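You operate a simulated robot arm through the tools that you are given. There is no shell and no other tool.

You run a simulated robot arm. Do the job below in one go: nothing can be reset, and whatever is moved stays where it is left.

JOB
Get the cured cube out of the cold sample mould and into the grey tray.
Fine: free the red clamp, slide the lid open and raise the cube with the lift knob; leave the heater off.

The check looks at the end state, three seconds after you hand in, the way a careful person would. Anything else that was tipped, shoved, dropped, spilled or broken makes it a failure. Lids that push on must go on centred and level and be pressed home; caps that screw on are set level and turned clockwise until they are tight.

ROBOT AND FRAMES
A 7-joint arm with a two-finger parallel gripper, fixed in place. Base frame: the origin is on the floor under the middle of its stand, x ahead of it, y to its left, z up. Units: cm, degrees, N and s.
With the tool pointing down near the work surface it reaches from about 30 to 70 cm from the base axis. Its first joint turns from -66.0 to 66.0 degrees. Payload 1.57 kg.
The tool frame sits at the grasp point between the pads (the TCP): z along the fingers, y along the line on which they close. The tips reach 3 cm beyond it. The gripper opens to 11 cm. The fingers are 2.4 cm wide and 1.2 cm thick; the gripper's body (4.8 by 11.2 cm) begins 7.8 cm behind the TCP.
Orientation is that of the tool frame in the base frame, as [roll, pitch, yaw] about the fixed x, y, z axes, in that order (R = Rz(yaw) Ry(pitch) Rx(roll)). With the fingers straight down and closing along the base's y, the tool's x points along the base's -x, its y along +y and its z along -z.

CONTROLS
- The arm moves only by the tool nudge_tool. Its argument "series" is a list of rows, each a list of 3 entries, a list of its own where there are three numbers: the shift along the tool's x, y, z in m, then the turn, a rotation vector about the tool's x, y, z in degrees, then the closure, from 0 (fully open) to 1 (shut). In form: [[[tx, ty, tz], [ax, ay, az], fingers], ...]. A call has 1 to 20 rows; each row is the pose to reach, as a shift and turn from the pose commanded when the call began, along the tool's axes at that moment. Rows are played at 5 a second. More than 5 cm and 8.6 degrees between two rows, or a gripper value outside its range, and nothing of the call is played. Where a pose cannot be reached the arm comes as near as it can. A force on the tool above 40 N (or 10 N above the force at the start of the call, whichever is more), or a blocked arm, ends the call early, and 0.2 s more pass. Each finger travels about 10.8 cm/s and halts on what it meets, pressing with about 37 N; the grip force reading is that of the motor and also rises with nothing between the fingers. The clock runs only during rows and for 0.2 s after the last one: add rows that repeat a pose to give the fingers time. The reply holds the time, the measured pose of the TCP, the force on the tool along the base axes, the opening and the grip force, in the units named above and with some noise, with the torque about the TCP (base axes, N m) and any sound that the robot's microphone picked up.
- Cameras (640 x 400 px; columns grow to the right, rows downward): "scene" is fixed at [16.03, -39.3, 139.99]; the picture's right is [0.81, -0.59, 0.00], its down [-0.37, -0.50, -0.79] and it looks along [0.47, 0.63, -0.62] (base axes); focal length 318 px, centre (320, 200). "wrist" rides on the gripper at [7, 1.6, -14.1] in the tool frame; the picture's right is [-0.23, 0.97, 0.00], its down [-0.86, -0.20, -0.48] and it looks along [-0.47, -0.11, 0.88] (tool axes); focal length 222 px, centre (320, 200).
- capture(camera): a new picture of that camera. The clock stands still meanwhile.
- pixel_to_xyz(camera, pixels): for up to 12 pixels [column, row] of the newest picture of that camera ("zoom" is the newest enlarged one), the place [x, y, z] in the base frame of the surface seen there, good to about 0.2 cm. The clock stands still meanwhile.
- zoom(camera, box): a new picture of the part [left, top, right, bottom] of that camera's present view, enlarged. The clock stands still meanwhile.
- hand_in(): hands the job in; it is judged then, once.

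Unless the task says otherwise, let go and move clear before handing in.

The tools are called after "Emit:" as a command line: name --argument value ..., lists and objects as JSON in quotes. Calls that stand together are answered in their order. nudge_tool: Moves the arm, as the interface text tells. Its arguments: {"type":"object","properties":{"series":{"type":"array"}},"required":["series"]} The other tools are called the same way: capture (camera) takes a picture; pixel_to_xyz (camera, pixels) gives the place of the surface under pixels of a picture; zoom (camera, box) takes an enlarged picture of a part of a camera's view; hand_in () hands the job in.

At the start:

```text
clock: 0.0
position: [44.25, 5.84, 110.63]
tcp_rot: [-180.0, 0.0, -179.9]
force: [-0.5, 0.4, -0.4]
moment: [0.01, -0.01, 0.0]
grip_width: 11.02
grip_force: 0.0
```

scene: 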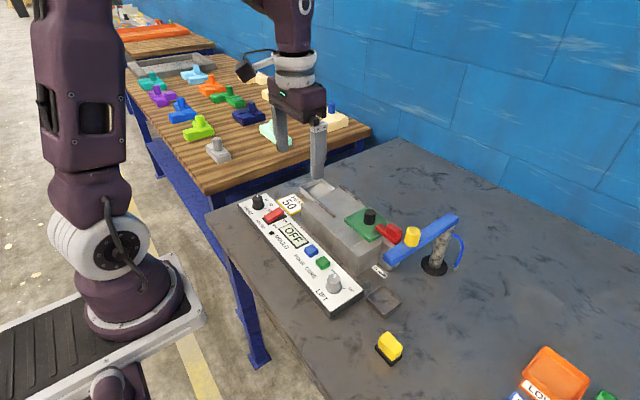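
wrist: 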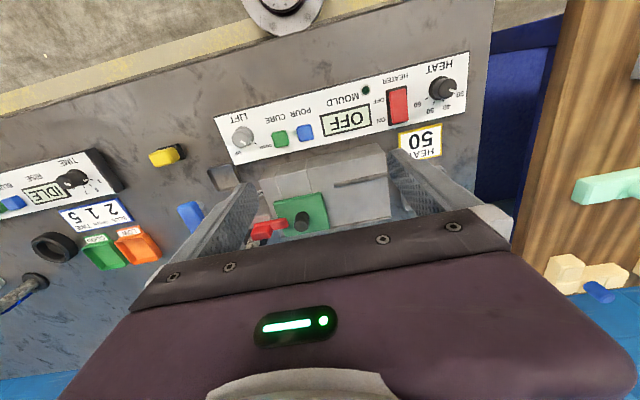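

The scene picture shows the mould with a green lid and black knob (about 370,215), a red clamp (390,232), a blue arm with a yellow knob (412,237), a control panel with a lift knob (334,280), and a dark tray (383,300). I will zoom in on these before I move.

Emit:
zoom --camera "scene" --box '[230, 160, 480, 330]'

Emit:
zoom --camera "wrist" --box '[140, 50, 500, 275]'

```text
2.35 times, centred on (355, 245) of scene
```

zoom: 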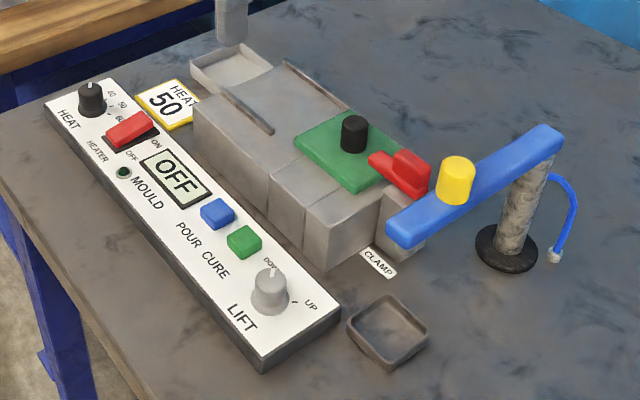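

```text
1.78 times, centred on (320, 162) of wrist
```

zoom: 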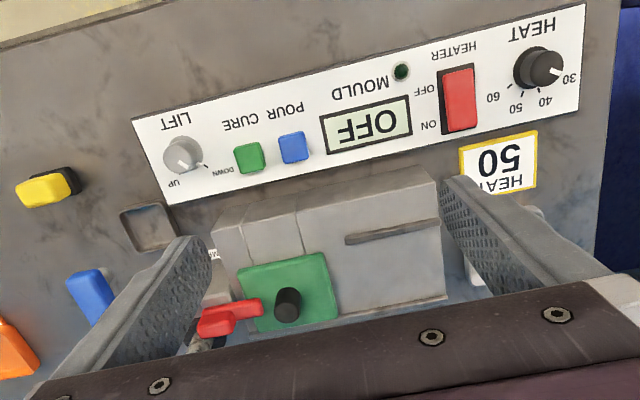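

The enlarged scene shows the lid, clamp lever and lift knob clearly. I will re-zoom the mould so I can measure its points.

Emit:
zoom --camera "scene" --box '[290, 180, 470, 320]'

```text
2.86 times, centred on (380, 250) of scene
```

zoom: 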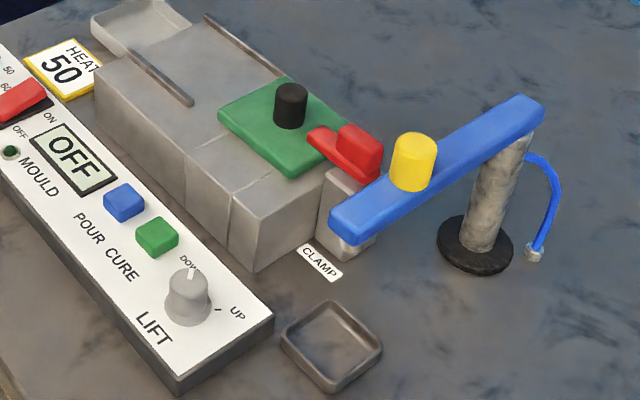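

The lid, its knob, the red clamp, the blue bar with the yellow knob and the tray are all visible in this zoom. I will measure their positions.

Emit:
pixel_to_xyz --camera "zoom" --pixels '[[290, 90], [222, 115], [292, 175], [352, 140], [285, 80], [320, 135], [375, 178], [358, 130], [375, 150], [345, 185], [255, 240], [340, 195]]'

Emit:
pixel_to_xyz --camera "zoom" --pixels '[[415, 140], [410, 180], [340, 230], [520, 100], [490, 200], [475, 255], [535, 255], [188, 280], [190, 272], [190, 310], [330, 350], [283, 340]]'

Emit:
pixel_to_xyz --camera "zoom" --pixels '[[330, 303], [380, 348], [333, 392], [160, 75], [240, 40], [100, 60], [140, 20], [190, 160], [235, 200], [310, 262], [220, 310], [260, 300]]'

```text
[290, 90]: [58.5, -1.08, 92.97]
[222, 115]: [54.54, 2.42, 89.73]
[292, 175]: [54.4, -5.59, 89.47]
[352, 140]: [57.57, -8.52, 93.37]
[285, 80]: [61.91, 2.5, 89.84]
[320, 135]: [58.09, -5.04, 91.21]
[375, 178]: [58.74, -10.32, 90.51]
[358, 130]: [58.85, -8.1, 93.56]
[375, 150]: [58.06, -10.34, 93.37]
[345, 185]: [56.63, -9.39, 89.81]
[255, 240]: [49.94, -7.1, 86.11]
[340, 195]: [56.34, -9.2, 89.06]
```

```text
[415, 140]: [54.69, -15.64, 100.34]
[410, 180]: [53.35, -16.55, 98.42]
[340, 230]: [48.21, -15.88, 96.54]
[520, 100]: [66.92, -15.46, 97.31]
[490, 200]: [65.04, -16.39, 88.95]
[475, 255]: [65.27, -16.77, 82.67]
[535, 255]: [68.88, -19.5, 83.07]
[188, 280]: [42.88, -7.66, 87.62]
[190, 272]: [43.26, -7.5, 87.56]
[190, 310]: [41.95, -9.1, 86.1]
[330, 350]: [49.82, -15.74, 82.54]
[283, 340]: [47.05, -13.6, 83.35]
```

```text
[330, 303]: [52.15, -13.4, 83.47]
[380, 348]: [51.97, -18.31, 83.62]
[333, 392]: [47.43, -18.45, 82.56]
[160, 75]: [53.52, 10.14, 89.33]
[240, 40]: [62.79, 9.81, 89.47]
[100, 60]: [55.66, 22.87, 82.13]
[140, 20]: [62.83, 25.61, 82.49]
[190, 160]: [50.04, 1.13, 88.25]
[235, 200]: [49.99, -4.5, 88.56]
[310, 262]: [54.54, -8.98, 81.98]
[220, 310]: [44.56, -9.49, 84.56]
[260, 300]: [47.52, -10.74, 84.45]
```

The bench top is at about z=82, the lid top at about 89.7, and the blue bar hangs at about z=97 over the small dark tray. There is also a light grey dish at the far end of the mould (zoom 140,20), so I will look at both dishes more closely.

Emit:
zoom --camera "scene" --box '[280, 165, 360, 215]'

Emit:
zoom --camera "scene" --box '[340, 200, 440, 320]'

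Emit:
zoom --camera "scene" --box '[360, 320, 640, 400]'

Emit:
zoom --camera "wrist" --box '[180, 100, 420, 250]'

```text
8.00 times, centred on (320, 190) of scene
```

zoom: 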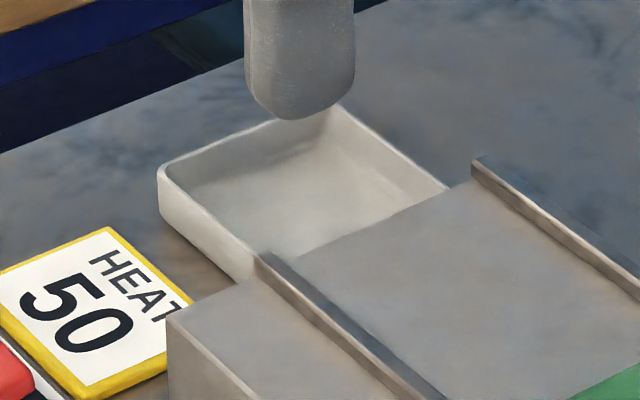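

```text
3.33 times, centred on (390, 260) of scene
```

zoom: 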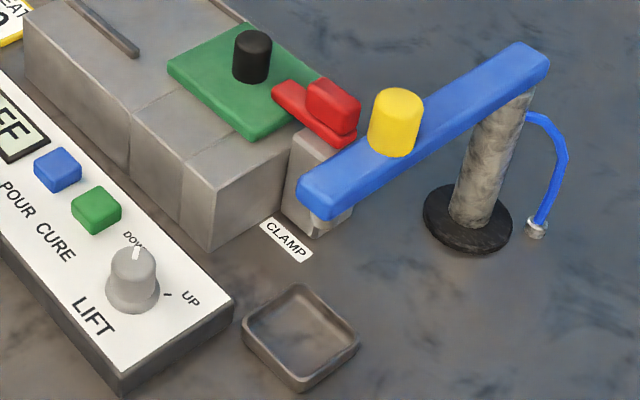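

```text
2.29 times, centred on (500, 360) of scene
```

zoom: 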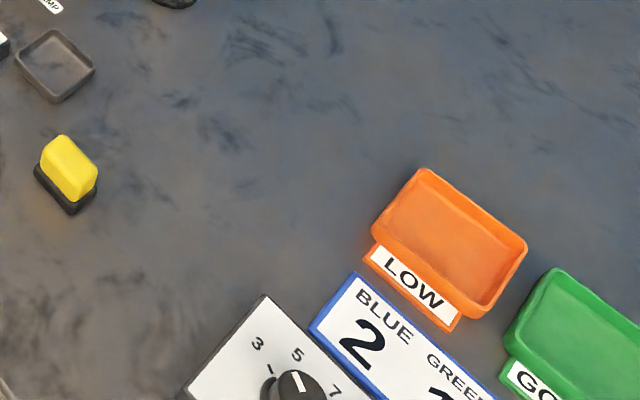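

```text
2.67 times, centred on (300, 175) of wrist
```

zoom: 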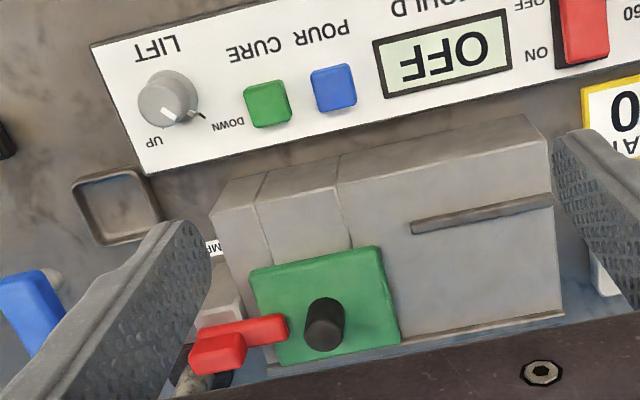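

Two dishes could count: the light one at the far +y end of the mould (8x zoom 300,190) and the small dark one directly under the tip of the blue spout arm, which looks like a drip tray. I will move the wrist camera over the clamp for a closer look.

Emit:
nudge_tool --series '[[[-0.0145, -0.0285, 0.0115], [0, 0, 0], 0], [[-0.029, -0.057, 0.023], [0, 0, 0], 0], [[-0.0435, -0.0855, 0.0345], [0, 0, 0], 0], [[-0.0575, -0.114, 0.046], [0, 0, 0], 0], [[-0.0575, -0.114, 0.046], [0, 0, 0], 0]]'

Emit:
capture --camera "wrist"

Emit:
capture --camera "scene"

```text
clock: 1.2
position: [49.89, -5.71, 105.89]
tcp_rot: [-180.0, 0.0, -179.9]
force: [-1.0, 0.4, 0.1]
moment: [0.01, 0.03, 0.01]
grip_width: 11.02
grip_force: 0.0
```

```text
taken
```

wrist: 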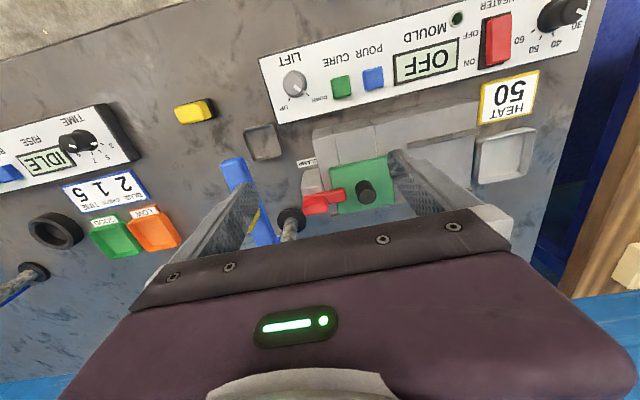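

```text
taken
```

scene: 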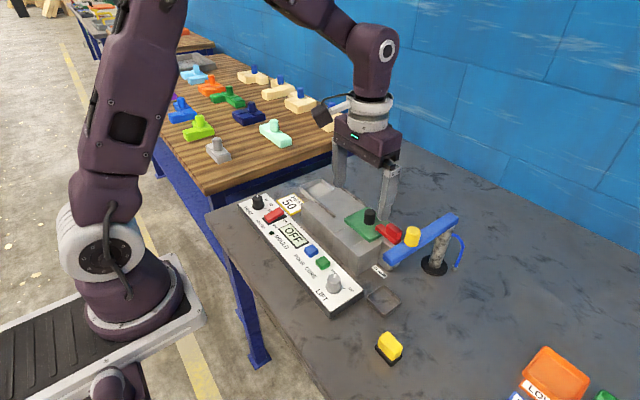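

The wrist picture now shows the clamp at (325,203), the dark tray at (263,142) and a clearly light grey tray at (503,157). I will enlarge the clamp and both trays.

Emit:
zoom --camera "wrist" --box '[210, 110, 402, 230]'

Emit:
zoom --camera "wrist" --box '[400, 60, 592, 220]'

Emit:
zoom --camera "scene" --box '[340, 200, 440, 262]'

```text
3.33 times, centred on (306, 170) of wrist
```

zoom: 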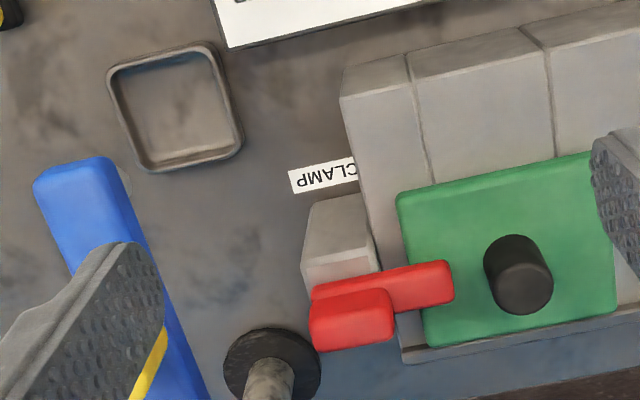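

```text
2.50 times, centred on (496, 140) of wrist
```

zoom: 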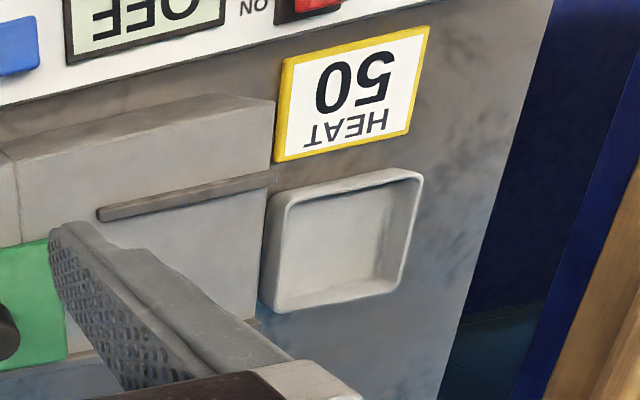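

```text
6.40 times, centred on (390, 231) of scene
```

zoom: 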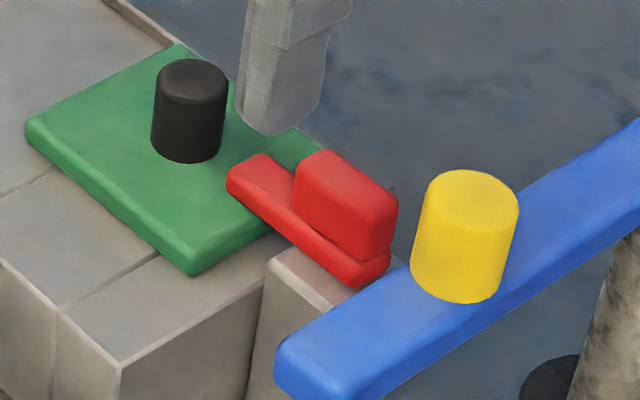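

The last zoom shows the clamp as a flat red bar over the lid with a raised red block near its pedestal end. I will measure the clamp, the lid knob and the light tray.

Emit:
pixel_to_xyz --camera "zoom" --pixels '[[310, 155], [390, 205], [345, 175], [300, 190], [350, 260], [388, 265], [232, 180], [260, 158], [190, 75], [190, 150], [300, 260], [372, 250]]'

Emit:
pixel_to_xyz --camera "wrist" --pixels '[[486, 135], [533, 128], [520, 178], [474, 183], [503, 157], [325, 205], [312, 208], [343, 191], [366, 185], [408, 145], [440, 140], [476, 130]]'

Emit:
pixel_to_xyz --camera "wrist" --pixels '[[305, 200], [308, 180], [310, 175], [320, 172], [292, 80], [298, 92], [332, 187], [390, 155], [336, 212], [310, 212], [295, 216], [235, 165]]'

```text
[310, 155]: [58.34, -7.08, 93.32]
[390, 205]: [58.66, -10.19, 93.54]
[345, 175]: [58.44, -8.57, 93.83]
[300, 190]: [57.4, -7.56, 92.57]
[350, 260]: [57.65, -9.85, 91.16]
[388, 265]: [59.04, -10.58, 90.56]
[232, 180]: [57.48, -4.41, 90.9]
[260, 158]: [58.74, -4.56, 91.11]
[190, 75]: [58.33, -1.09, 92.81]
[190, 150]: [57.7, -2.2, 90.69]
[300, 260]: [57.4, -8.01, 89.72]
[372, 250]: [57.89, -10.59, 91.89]
```

```text
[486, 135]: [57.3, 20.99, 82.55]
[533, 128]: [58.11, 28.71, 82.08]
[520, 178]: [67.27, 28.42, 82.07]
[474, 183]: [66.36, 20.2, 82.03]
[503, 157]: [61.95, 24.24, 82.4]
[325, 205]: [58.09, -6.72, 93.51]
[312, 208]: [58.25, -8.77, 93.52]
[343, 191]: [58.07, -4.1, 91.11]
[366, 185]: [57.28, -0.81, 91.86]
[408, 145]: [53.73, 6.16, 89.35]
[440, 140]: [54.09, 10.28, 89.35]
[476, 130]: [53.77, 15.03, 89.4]
```

```text
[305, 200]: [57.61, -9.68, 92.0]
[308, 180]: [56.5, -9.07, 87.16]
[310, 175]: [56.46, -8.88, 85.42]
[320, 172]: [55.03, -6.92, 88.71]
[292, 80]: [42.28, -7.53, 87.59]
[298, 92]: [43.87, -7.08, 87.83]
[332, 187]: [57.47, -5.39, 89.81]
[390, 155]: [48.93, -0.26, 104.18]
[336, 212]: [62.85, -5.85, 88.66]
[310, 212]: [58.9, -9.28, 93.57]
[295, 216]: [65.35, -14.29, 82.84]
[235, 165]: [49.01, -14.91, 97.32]
```

The readings put the red bar at x 57.3–59.0, y −10.7 to −4.1, with its grip block around (58.2, −8.5) topping out at z≈93.6. I will move above it and turn the gripper 90° so the fingers close along x, part closed.

Emit:
nudge_tool --series '[[[-0.007, -0.0023, 0], [0, 0, 7.5], 0.1], [[-0.014, -0.0046, 0], [0, 0, 15], 0.2], [[-0.021, -0.007, 0], [0, 0, 22.5], 0.3], [[-0.028, -0.0093, 0], [0, 0, 30], 0.4], [[-0.035, -0.0116, 0], [0, 0, 37.5], 0.5], [[-0.042, -0.014, 0], [0, 0, 45], 0.5], [[-0.049, -0.0163, 0], [0, 0, 52.5], 0.5], [[-0.056, -0.0186, 0], [0, 0, 60], 0.5], [[-0.063, -0.021, 0], [0, 0, 67.5], 0.5], [[-0.07, -0.0233, 0], [0, 0, 75], 0.5], [[-0.077, -0.0256, 0], [0, 0, 82.5], 0.5], [[-0.083, -0.028, 0], [0, 0, 90], 0.5], [[-0.083, -0.028, 0], [0, 0, 90], 0.5]]'

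Emit:
capture --camera "wrist"

Emit:
capture --camera "scene"

```text
clock: 4.0
position: [58.09, -8.49, 105.93]
tcp_rot: [-180.0, 0.0, 89.9]
force: [0.0, 0.2, 0.9]
moment: [0.01, 0.02, 0.0]
grip_width: 5.51
grip_force: 0.0
```

```text
taken
```

wrist: 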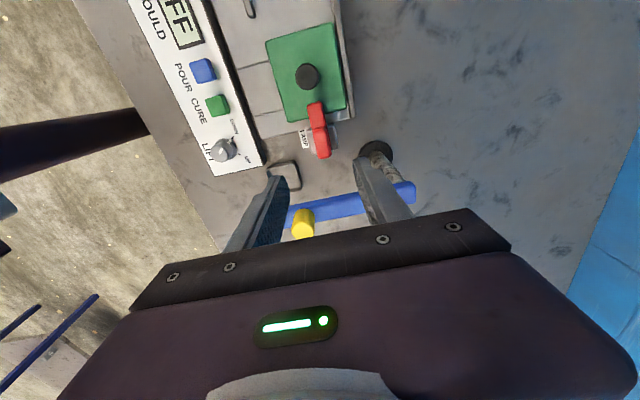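

```text
taken
```

scene: 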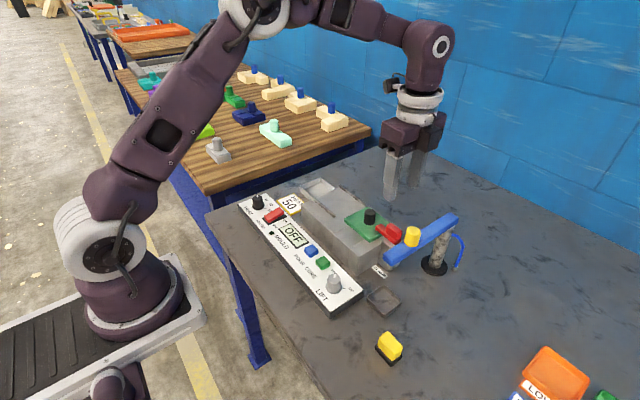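

The tool is at (58.1, −8.5, 105.9), turned as wanted, and the wrist picture shows the clamp at (318,130). I will enlarge it to check the pedestal and measure again from this side.

Emit:
zoom --camera "wrist" --box '[240, 80, 400, 180]'

```text
4.00 times, centred on (320, 130) of wrist
```

zoom: 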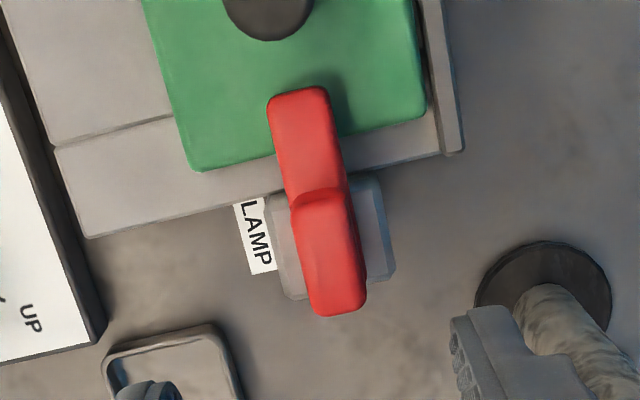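

Emit:
pixel_to_xyz --camera "zoom" --pixels '[[293, 205], [345, 200], [365, 298], [315, 308], [330, 260], [270, 105], [325, 95], [300, 150], [283, 240], [375, 240], [290, 290], [390, 270]]'

```text
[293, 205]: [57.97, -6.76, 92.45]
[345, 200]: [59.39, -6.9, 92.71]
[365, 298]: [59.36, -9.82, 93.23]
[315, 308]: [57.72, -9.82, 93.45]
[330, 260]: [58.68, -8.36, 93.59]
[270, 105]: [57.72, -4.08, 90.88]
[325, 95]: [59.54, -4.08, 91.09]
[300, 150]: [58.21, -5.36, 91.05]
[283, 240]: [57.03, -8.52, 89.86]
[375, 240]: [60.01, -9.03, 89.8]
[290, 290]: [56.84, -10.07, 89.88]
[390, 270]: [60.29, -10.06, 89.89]
```

The block's centre measures about (58.4, −8.4) with its top at 93.6, and the pedestal top is at 89.9. I will descend to TCP z≈93.3 with the fingers astride the block, still open.

Emit:
nudge_tool --series '[[[0, 0.003, 0.03], [0, 0, 0], 0.5], [[0, 0.003, 0.06], [0, 0, 0], 0.5], [[0, 0.003, 0.085], [0, 0, 0], 0.5], [[0, 0.003, 0.105], [0, 0, 0], 0.5], [[0, 0.003, 0.118], [0, 0, 0], 0.5], [[0, 0.003, 0.125], [0, 0, 0], 0.5], [[0, 0.003, 0.125], [0, 0, 0], 0.5]]'

Emit:
zoom --camera "scene" --box '[340, 180, 460, 260]'

Emit:
capture --camera "wrist"

```text
clock: 5.6
position: [58.59, -8.38, 93.4]
tcp_rot: [-180.0, 0.0, 89.9]
force: [-0.7, 0.4, -0.4]
moment: [0.01, -0.04, 0.02]
grip_width: 5.5
grip_force: 0.0
```

```text
5.00 times, centred on (400, 220) of scene
```

zoom: 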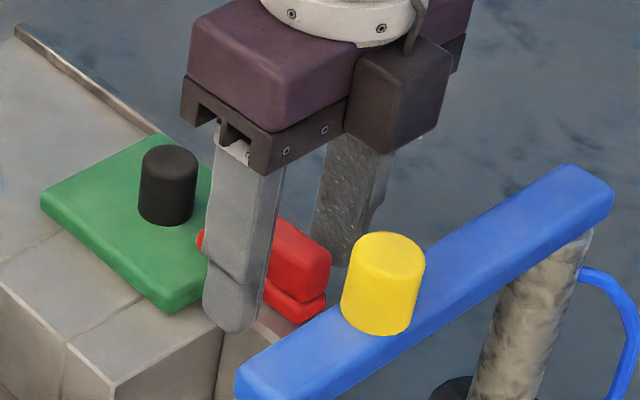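

```text
taken
```

wrist: 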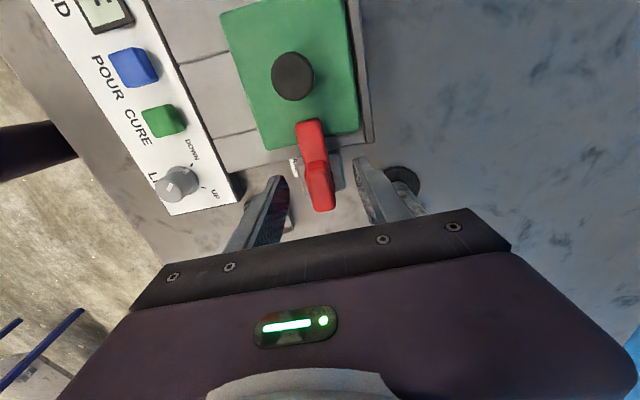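

The fingers are astride the red block (wrist 318,190) with clear gaps on both sides and no force. I will close on it gently.

Emit:
nudge_tool --series '[[[0, 0, 0], [0, 0, 0], 0.6], [[0, 0, 0], [0, 0, 0], 0.7], [[0, 0, 0], [0, 0, 0], 0.8], [[0, 0, 0], [0, 0, 0], 0.9], [[0, 0, 0], [0, 0, 0], 0.9], [[0, 0, 0], [0, 0, 0], 0.9]]'

Emit:
zoom --camera "wrist" --box '[220, 90, 420, 220]'

```text
clock: 7.0
position: [58.52, -8.46, 93.43]
tcp_rot: [179.9, 0.0, 90.0]
force: [6.6, -0.3, -3.3]
moment: [-0.03, -0.17, 0.04]
grip_width: 1.98
grip_force: 33.8
```

```text
3.08 times, centred on (320, 155) of wrist
```

zoom: 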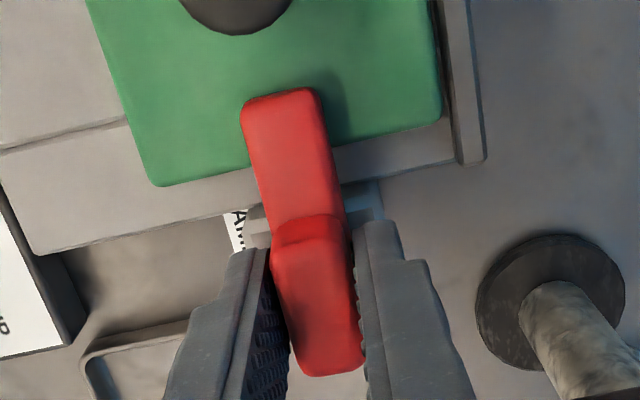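

The grip holds the 2 cm block with a small 6.6 N side force. I will make a small test turn of about 6° counter-clockwise seen from above (negative about tool z) and read the torque.

Emit:
nudge_tool --series '[[[0, 0.001, 0], [0, 0, -2], 0.9], [[0, 0.001, 0], [0, 0, -4], 0.9], [[0, 0.001, 0], [0, 0, -6], 0.9], [[0, 0.001, 0], [0, 0, -6], 0.9]]'

Emit:
zoom --camera "wrist" --box '[220, 90, 420, 220]'

Emit:
zoom --camera "scene" --box '[340, 180, 460, 260]'

```text
clock: 8.0
position: [58.36, -8.4, 93.48]
tcp_rot: [-179.8, -0.1, 95.9]
force: [-7.4, 10.1, 2.7]
moment: [0.03, 0.18, -0.04]
grip_width: 1.99
grip_force: 34.1
```

```text
3.08 times, centred on (320, 155) of wrist
```

zoom: 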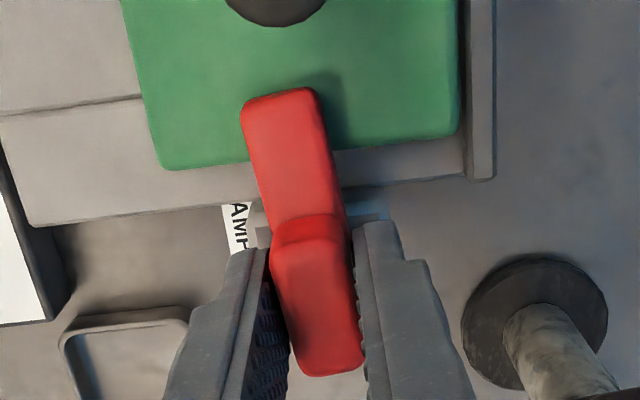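

```text
5.00 times, centred on (400, 220) of scene
```

zoom: 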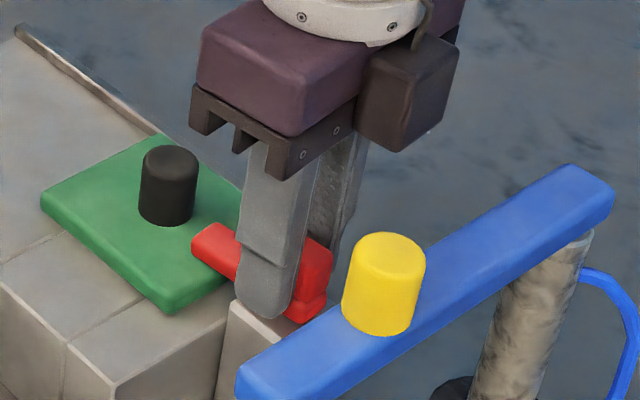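

The clamp turned 6° with the gripper (the red bar has rotated in both pictures), so it swings about a vertical axis. The forces of (−7, +10) N mean the pivot is slightly off the TCP. I will shift with the force and keep turning.

Emit:
nudge_tool --series '[[[0.0012, -0.001, 0], [0, 0, -2], 0.9], [[0.0016, -0.0016, 0], [0, 0, -5], 0.9], [[0.0016, -0.0022, 0], [0, 0, -9], 0.9], [[0.0016, -0.0022, 0], [0, 0, -9], 0.9]]'

Emit:
zoom --camera "wrist" --box '[220, 90, 420, 220]'

```text
clock: 9.0
position: [58.45, -8.39, 93.53]
tcp_rot: [180.0, 0.1, 105.1]
force: [11.1, -3.5, -22.3]
moment: [-0.83, -0.6, 0.02]
grip_width: 1.99
grip_force: 33.7
```

```text
3.08 times, centred on (320, 155) of wrist
```

zoom: 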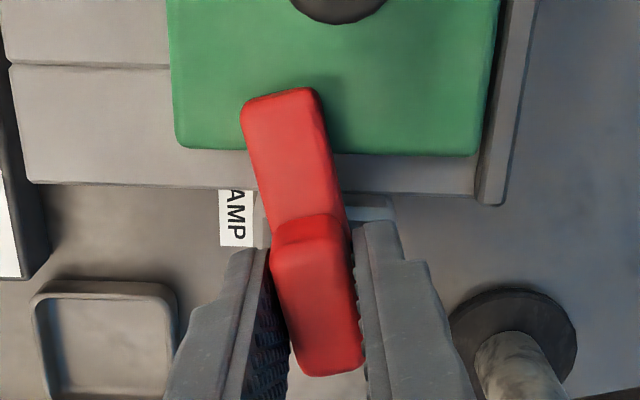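

The lever has turned about 15° now, but a −22 N vertical force and a moment have appeared. I will check the lever from the scene camera before going on.

Emit:
zoom --camera "scene" --box '[345, 195, 425, 245]'

Emit:
capture --camera "wrist"

Emit:
nudge_tool --series '[[[0, 0, 0], [0, 0, 0], 0.9]]'

```text
8.00 times, centred on (385, 220) of scene
```

zoom: 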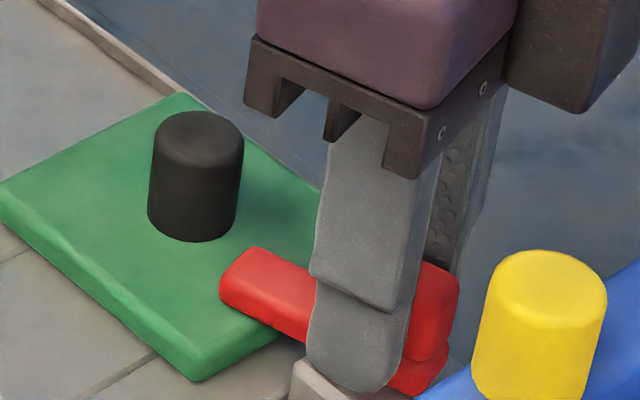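

```text
taken
```

wrist: 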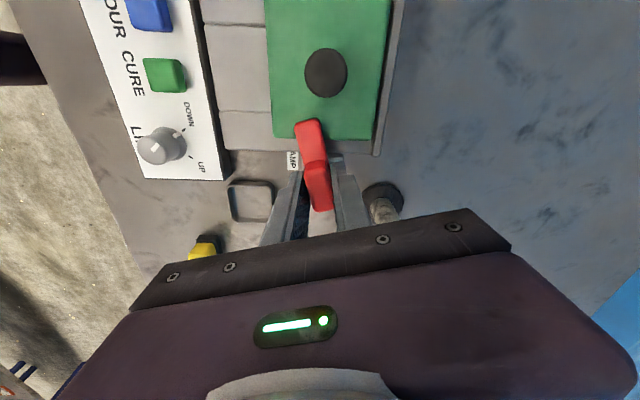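

```text
clock: 9.4
position: [58.36, -8.37, 93.45]
tcp_rot: [180.0, 0.1, 105.0]
force: [13.9, -6.6, -27.1]
moment: [-0.97, -0.63, 0.04]
grip_width: 1.99
grip_force: 34.4
```

The −27 N vertical load stays while the lever sits at about 15°, so the grip is strained rather than the hinge moving. I will let go, look at the readings unloaded, and see whether the lever stays put.

Emit:
nudge_tool --series '[[[0, 0, 0], [0, 0, 0], 0.7], [[0, 0, 0], [0, 0, 0], 0.6], [[0, 0, 0], [0, 0, 0], 0.6]]'

Emit:
zoom --camera "wrist" --box '[220, 90, 420, 220]'

Emit:
zoom --camera "scene" --box '[345, 195, 425, 245]'

```text
clock: 10.2
position: [58.33, -8.38, 93.55]
tcp_rot: [-180.0, 0.0, 105.0]
force: [-0.5, 0.4, -0.4]
moment: [0.01, 0.0, 0.02]
grip_width: 4.43
grip_force: 0.0
```

```text
3.08 times, centred on (320, 155) of wrist
```

zoom: 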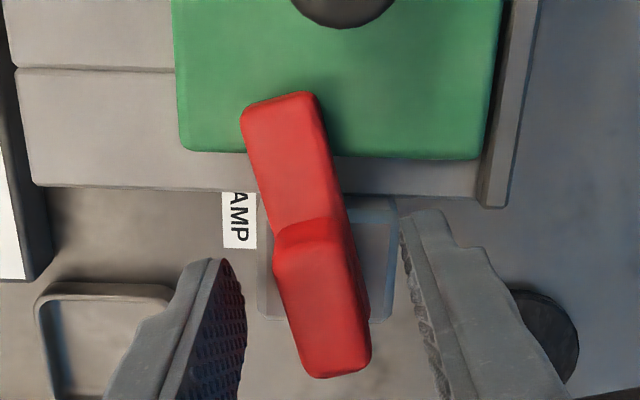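

```text
8.00 times, centred on (385, 220) of scene
```

zoom: 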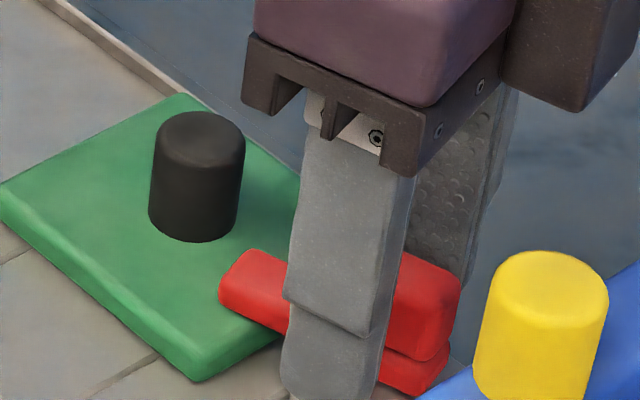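

Free of the grip, the forces are zero, the lever rests at 15° and the block sits centred between the fingers. I will measure the pedestal and block here to fix the pivot.

Emit:
zoom --camera "wrist" --box '[270, 110, 370, 210]'

```text
4.00 times, centred on (320, 160) of wrist
```

zoom: 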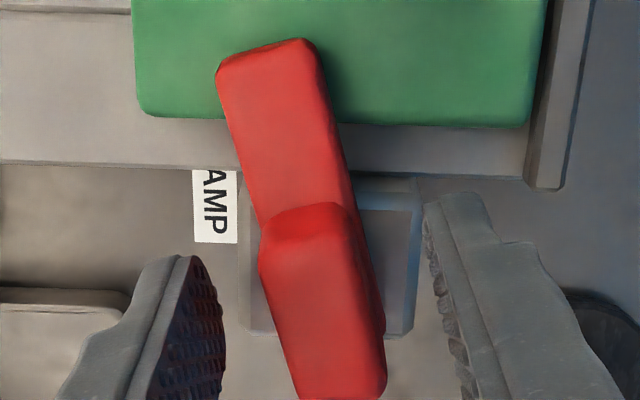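

Emit:
pixel_to_xyz --camera "zoom" --pixels '[[250, 240], [253, 318], [385, 325], [408, 215], [375, 200], [280, 228], [345, 220], [320, 300], [365, 370], [305, 385], [300, 50], [225, 75]]'

```text
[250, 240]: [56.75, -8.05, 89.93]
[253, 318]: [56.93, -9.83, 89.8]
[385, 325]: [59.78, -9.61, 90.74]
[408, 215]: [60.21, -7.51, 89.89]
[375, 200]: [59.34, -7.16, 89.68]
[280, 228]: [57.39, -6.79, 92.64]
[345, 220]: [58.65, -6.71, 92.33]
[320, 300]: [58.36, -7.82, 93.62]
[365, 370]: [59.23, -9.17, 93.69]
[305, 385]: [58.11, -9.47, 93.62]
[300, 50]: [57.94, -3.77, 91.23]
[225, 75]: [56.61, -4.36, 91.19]
```

The pedestal centre works out at about (58.5, −8.5), practically under the TCP. I will re-grip there and turn on about another 24°.

Emit:
nudge_tool --series '[[[-0.0006, 0.001, 0], [0, 0, 0], 0.7], [[-0.0006, 0.001, 0], [0, 0, 0], 0.8], [[-0.0006, 0.001, 0], [0, 0, 0], 0.88], [[-0.0006, 0.001, 0], [0, 0, 0], 0.88], [[-0.0006, 0.001, 0], [0, 0, -4], 0.88], [[-0.0006, 0.001, 0], [0, 0, -8], 0.88], [[-0.0006, 0.001, 0], [0, 0, -12], 0.88], [[-0.0006, 0.001, 0], [0, 0, -12], 0.88]]'

Emit:
zoom --camera "wrist" --box '[220, 90, 420, 220]'

```text
clock: 12.0
position: [58.28, -8.36, 93.61]
tcp_rot: [-179.9, -0.1, 116.9]
force: [-22.0, -2.0, 23.4]
moment: [0.0, 0.67, -0.07]
grip_width: 1.95
grip_force: 34.2
```

```text
3.08 times, centred on (320, 155) of wrist
```

zoom: 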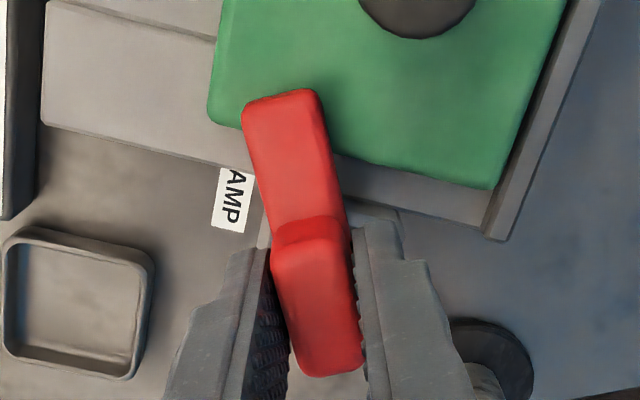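

The lever has followed to 27°, and the side force (−22 N) reverses with offsets of under a millimetre, so it is just stiff off-centre load. I will shift 0.5 mm back and continue the turn.

Emit:
nudge_tool --series '[[[0.0002, -0.0005, -0.0002], [0, 0, -3], 0.88], [[0.0002, -0.0005, -0.0003], [0, 0, -7], 0.88], [[0.0002, -0.0005, -0.0003], [0, 0, -11], 0.88], [[0.0002, -0.0005, -0.0003], [0, 0, -15], 0.88], [[0.0002, -0.0005, -0.0003], [0, 0, -19], 0.88], [[0.0002, -0.0005, -0.0003], [0, 0, -19], 0.88]]'

Emit:
zoom --camera "wrist" --box '[220, 90, 420, 220]'

```text
clock: 13.5
position: [58.24, -8.43, 93.54]
tcp_rot: [-179.6, -0.2, 135.9]
force: [-7.0, -1.1, 10.6]
moment: [0.08, 0.54, -0.03]
grip_width: 2.0
grip_force: 34.0
stopped in row 6: the force on the tool passed its limit at 43 N (the readings are from after the stop); the commanded pose is now the measured one
```

```text
3.08 times, centred on (320, 155) of wrist
```

zoom: 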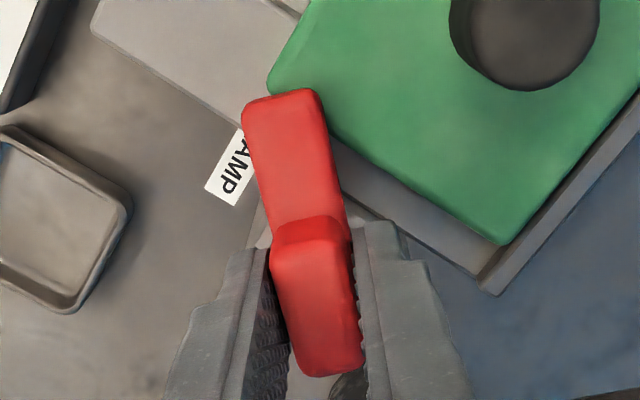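

The lever is at 46° with its tip just leaving the green lid; the tight grip built up 43 N of strain. I will loosen the grip to about 2.15 cm so the fingers guide the block with a little play, and continue.

Emit:
nudge_tool --series '[[[0, 0, 0], [0, 0, 0], 0.8], [[0, 0, 0], [0, 0, 0], 0.8], [[0, 0, 0], [0, 0, 0], 0.8]]'

Emit:
nudge_tool --series '[[[0, 0, 0], [0, 0, -4], 0.8], [[0, 0, 0], [0, 0, -8], 0.8], [[0, 0, 0], [0, 0, -12], 0.8], [[0, 0, 0], [0, 0, -16], 0.8], [[0, 0, 0], [0, 0, -20], 0.8], [[0, 0, 0], [0, 0, -20], 0.8]]'

Emit:
zoom --camera "wrist" --box '[220, 90, 420, 220]'

```text
clock: 14.3
position: [58.23, -8.37, 93.54]
tcp_rot: [-179.6, -0.2, 136.0]
force: [-0.1, 0.6, -0.1]
moment: [0.05, 0.01, -0.01]
grip_width: 2.21
grip_force: 0.1
```

```text
clock: 15.7
position: [58.3, -8.66, 93.38]
tcp_rot: [-179.9, -0.3, 156.0]
force: [-0.9, -2.4, 1.3]
moment: [-0.07, 0.04, 0.01]
grip_width: 2.38
grip_force: 0.8
```

```text
3.08 times, centred on (320, 155) of wrist
```

zoom: 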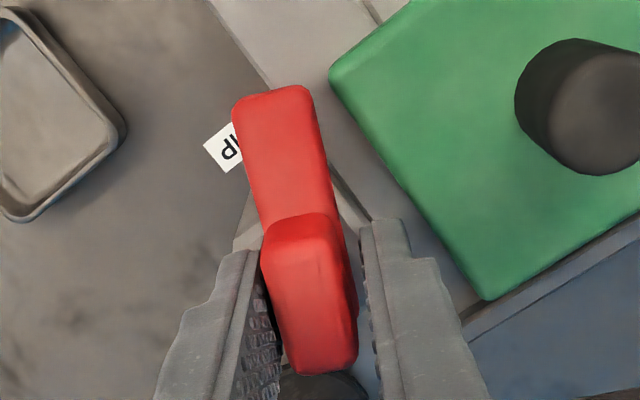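

The loose grip works: the lever is now near 65° and the forces are about 2 N. I will turn the rest of the way to about 90°.

Emit:
nudge_tool --series '[[[0, 0, 0], [0, 0, -4], 0.8], [[0, 0, 0], [0, 0, -8], 0.8], [[0, 0, 0], [0, 0, -12], 0.8], [[0, 0, 0], [0, 0, -16], 0.8], [[0, 0, 0], [0, 0, -20], 0.8], [[0, 0, 0], [0, 0, -24], 0.8], [[0, 0, 0], [0, 0, -24], 0.8]]'

Emit:
capture --camera "wrist"

Emit:
zoom --camera "scene" --box '[320, 180, 440, 260]'

```text
clock: 17.3
position: [58.32, -8.57, 93.47]
tcp_rot: [-179.9, -0.5, -180.0]
force: [-1.4, -4.2, -2.2]
moment: [-0.09, 0.09, -0.05]
grip_width: 2.61
grip_force: 1.9
```

```text
taken
```

wrist: 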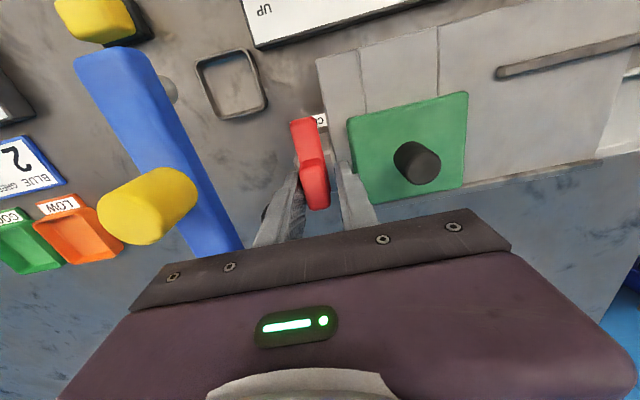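

```text
5.00 times, centred on (380, 220) of scene
```

zoom: 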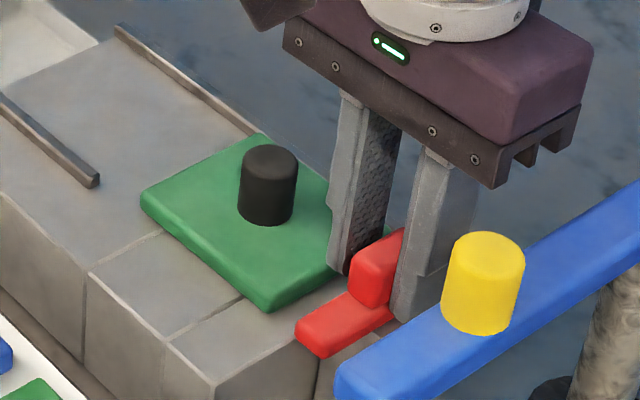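

The red lever now points toward −x, clear of the green lid (scene zoom 345,325). I will open slightly and rise straight up.

Emit:
nudge_tool --series '[[[0, 0, 0], [0, 0, 0], 0.73], [[0, 0, 0], [0, 0, 0], 0.71], [[0, 0, -0.015], [0, 0, 0], 0.71], [[0, 0, -0.04], [0, 0, 0], 0.71], [[0, 0, -0.07], [0, 0, 0], 0.71], [[0, 0, -0.1], [0, 0, 0], 0.71], [[0, 0, -0.1], [0, 0, 0], 0.71]]'

Emit:
capture --camera "wrist"

Emit:
zoom --camera "scene" --box '[300, 180, 440, 270]'

```text
clock: 18.9
position: [58.46, -8.51, 103.55]
tcp_rot: [-179.9, -0.4, -180.0]
force: [-0.5, 0.3, -0.3]
moment: [0.01, -0.01, -0.01]
grip_width: 3.18
grip_force: 0.0
```

```text
taken
```

wrist: 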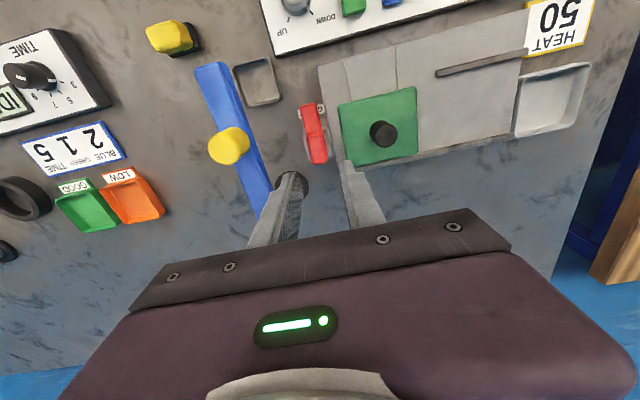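

```text
4.44 times, centred on (370, 225) of scene
```

zoom: 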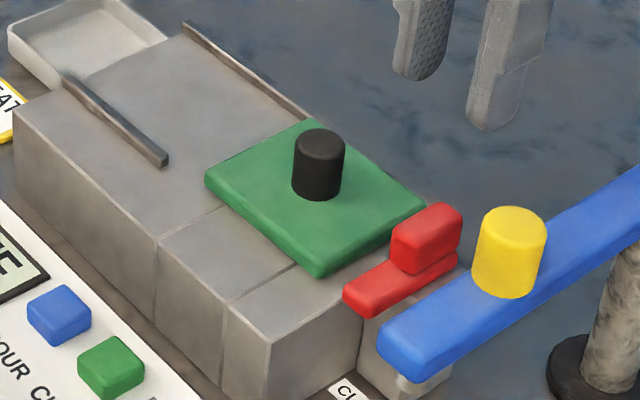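

The clamp is clear (scene zoom 400,260) and the lid is unobstructed. I will measure the lid knob and lid edges again.

Emit:
pixel_to_xyz --camera "zoom" --pixels '[[320, 140], [298, 140], [342, 140], [320, 155], [318, 192], [207, 180], [318, 275], [425, 205], [300, 122], [165, 158], [70, 80], [185, 30]]'

Emit:
pixel_to_xyz --camera "wrist" --pixels '[[385, 133], [372, 128], [397, 132], [384, 122], [340, 110], [413, 88], [345, 165], [417, 150], [314, 108], [308, 140], [440, 72], [527, 52]]'

```text
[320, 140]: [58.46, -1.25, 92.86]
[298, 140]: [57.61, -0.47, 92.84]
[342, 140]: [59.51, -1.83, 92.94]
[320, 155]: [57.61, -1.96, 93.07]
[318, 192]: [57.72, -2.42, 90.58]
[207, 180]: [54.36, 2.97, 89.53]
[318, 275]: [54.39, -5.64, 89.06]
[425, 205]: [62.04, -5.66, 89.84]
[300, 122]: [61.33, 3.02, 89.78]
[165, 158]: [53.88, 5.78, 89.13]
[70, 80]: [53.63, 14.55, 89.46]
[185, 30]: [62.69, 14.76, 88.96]
```

```text
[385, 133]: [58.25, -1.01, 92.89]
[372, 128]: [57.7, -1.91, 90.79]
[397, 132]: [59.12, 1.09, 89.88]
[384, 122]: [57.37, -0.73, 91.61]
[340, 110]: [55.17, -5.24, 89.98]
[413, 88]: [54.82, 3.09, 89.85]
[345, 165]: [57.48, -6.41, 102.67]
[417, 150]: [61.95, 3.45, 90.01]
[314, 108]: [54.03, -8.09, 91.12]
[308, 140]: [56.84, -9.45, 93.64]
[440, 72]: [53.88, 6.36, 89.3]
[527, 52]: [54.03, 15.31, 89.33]
```

The lid spans x 54.3–62.1 and y −5.65 to 3.0, with the black knob centred at (58.4, −1.2) and its top at 92.9. I will move over it and descend with the fingers astride the knob along y.

Emit:
nudge_tool --series '[[[0, 0.03, 0], [0, 0, 0], 0.62], [[0, 0.06, 0], [0, 0, 0], 0.62], [[0, 0.073, 0], [0, 0, 0], 0.62], [[0, 0.073, 0.035], [0, 0, 0], 0.62], [[0, 0.073, 0.065], [0, 0, 0], 0.62], [[0, 0.073, 0.085], [0, 0, 0], 0.62], [[0, 0.073, 0.097], [0, 0, 0], 0.62], [[0, 0.073, 0.102], [0, 0, 0], 0.62], [[0, 0.073, 0.102], [0, 0, 0], 0.62]]'

Emit:
capture --camera "wrist"

Emit:
zoom --camera "scene" --box '[300, 170, 440, 270]'

```text
clock: 20.9
position: [58.31, -1.05, 93.28]
tcp_rot: [-179.9, -0.4, 179.9]
force: [-0.4, 0.4, 0.3]
moment: [0.01, 0.0, 0.02]
grip_width: 4.19
grip_force: 0.1
```

```text
taken
```

wrist: 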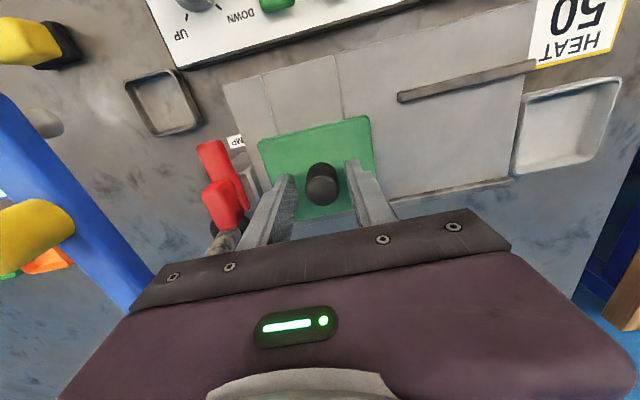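

```text
4.00 times, centred on (370, 220) of scene
```

zoom: 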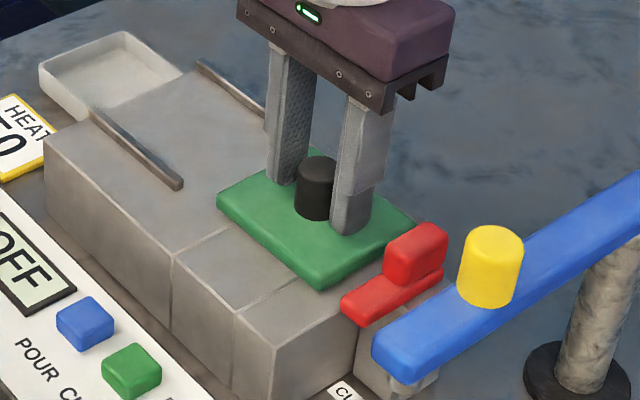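

The fingers stand astride the black knob (wrist 322,183) with no contact force. I will close to a loose cage around it and slide the lid +y by 3 cm as a first try.

Emit:
nudge_tool --series '[[[0, 0, 0], [0, 0, 0], 0.7], [[0, 0, 0], [0, 0, 0], 0.76], [[0, 0, 0], [0, 0, 0], 0.76], [[0, 0.006, 0], [0, 0, 0], 0.76], [[0, 0.012, 0], [0, 0, 0], 0.76], [[0, 0.018, 0], [0, 0, 0], 0.76], [[0, 0.024, 0], [0, 0, 0], 0.76], [[0, 0.03, 0], [0, 0, 0], 0.76], [[0, 0.03, 0], [0, 0, 0], 0.76]]'

Emit:
zoom --camera "scene" --box '[300, 170, 440, 270]'

Emit:
capture --camera "wrist"

```text
clock: 22.9
position: [58.37, 1.88, 93.4]
tcp_rot: [-179.9, -0.4, 180.0]
force: [-0.2, -0.2, -0.9]
moment: [0.0, -0.03, -0.03]
grip_width: 2.67
grip_force: 0.3
```

```text
4.00 times, centred on (370, 220) of scene
```

zoom: 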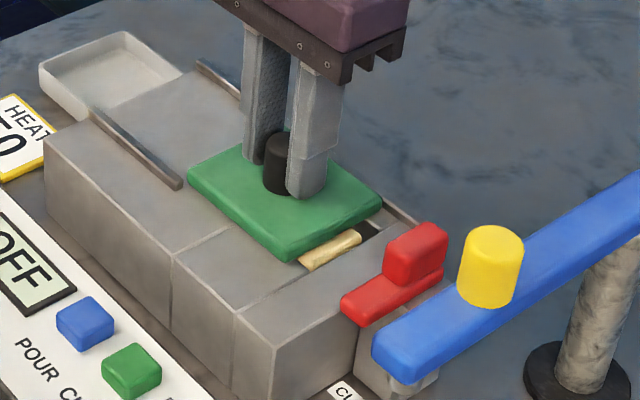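

```text
taken
```

wrist: 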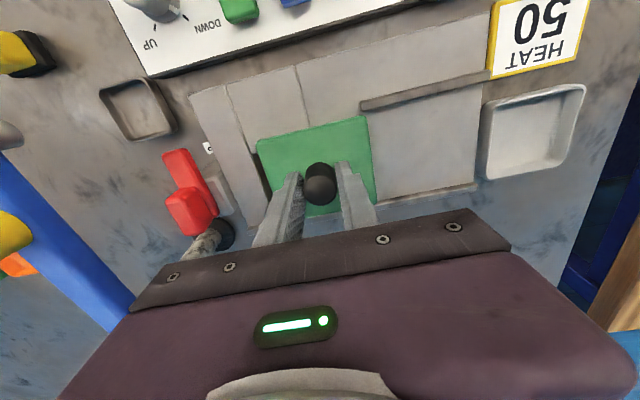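

The lid slid freely and a golden cube edge is showing (scene zoom 330,250). I will slide on another 6.5 cm.

Emit:
nudge_tool --series '[[[0, 0.007, 0], [0, 0, 0], 0.76], [[0, 0.014, 0], [0, 0, 0], 0.76], [[0, 0.021, 0], [0, 0, 0], 0.76], [[0, 0.028, 0], [0, 0, 0], 0.76], [[0, 0.035, 0], [0, 0, 0], 0.76], [[0, 0.042, 0], [0, 0, 0], 0.76], [[0, 0.049, 0], [0, 0, 0], 0.76], [[0, 0.056, 0], [0, 0, 0], 0.76], [[0, 0.061, 0], [0, 0, 0], 0.76], [[0, 0.065, 0], [0, 0, 0], 0.76], [[0, 0.065, 0], [0, 0, 0], 0.76]]'

Emit:
zoom --camera "scene" --box '[290, 160, 430, 260]'

Emit:
capture --camera "wrist"

```text
clock: 25.3
position: [58.25, 8.43, 93.27]
tcp_rot: [-179.9, -0.4, -180.0]
force: [-0.6, 1.3, 0.4]
moment: [0.07, 0.0, 0.02]
grip_width: 2.78
grip_force: 0.5
```

```text
4.00 times, centred on (360, 210) of scene
```

zoom: 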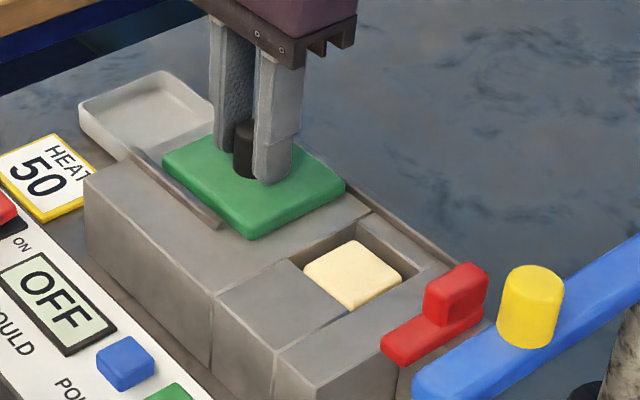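

```text
taken
```

wrist: 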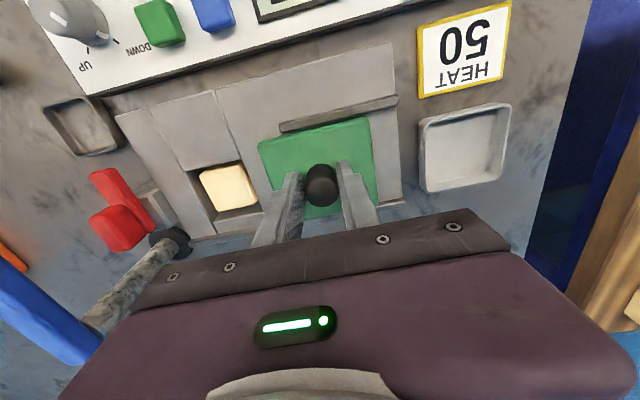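

The lid is clear of the cavity and the cream cube is visible in it (scene zoom 350,272). I will open the fingers and rise off the knob.

Emit:
nudge_tool --series '[[[0, 0, 0], [0, 0, 0], 0.65], [[0, 0, 0], [0, 0, 0], 0.62], [[0, 0, -0.02], [0, 0, 0], 0.62], [[0, 0, -0.05], [0, 0, 0], 0.62], [[0, 0, -0.09], [0, 0, 0], 0.62], [[0, 0, -0.12], [0, 0, 0], 0.62], [[0, 0, -0.12], [0, 0, 0], 0.62]]'

Emit:
zoom --camera "scene" --box '[270, 160, 430, 320]'

Emit:
capture --camera "wrist"

```text
clock: 26.9
position: [58.34, 8.1, 105.18]
tcp_rot: [-179.9, -0.4, -179.9]
force: [-0.1, 0.2, -0.1]
moment: [0.0, 0.02, -0.01]
grip_width: 4.16
grip_force: 0.0
```

```text
2.50 times, centred on (350, 240) of scene
```

zoom: 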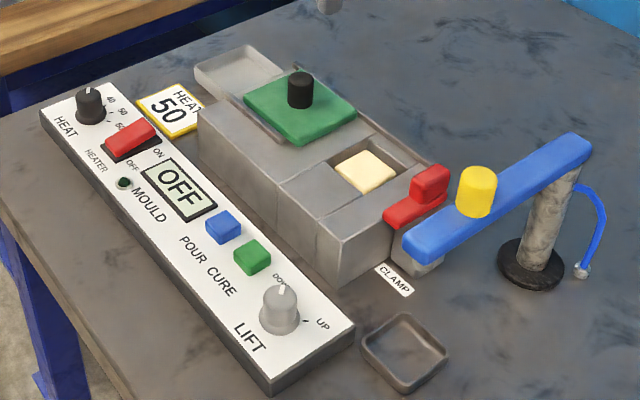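

```text
taken
```

wrist: 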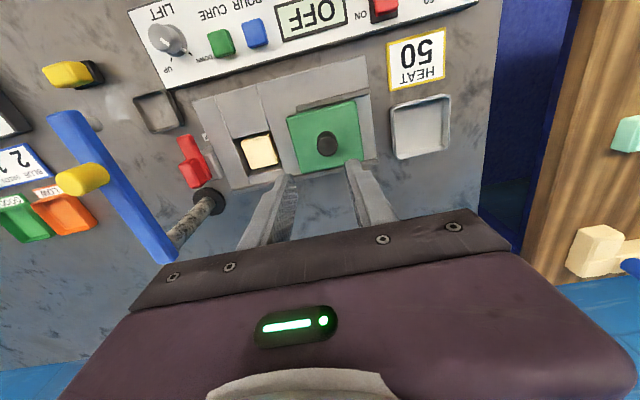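

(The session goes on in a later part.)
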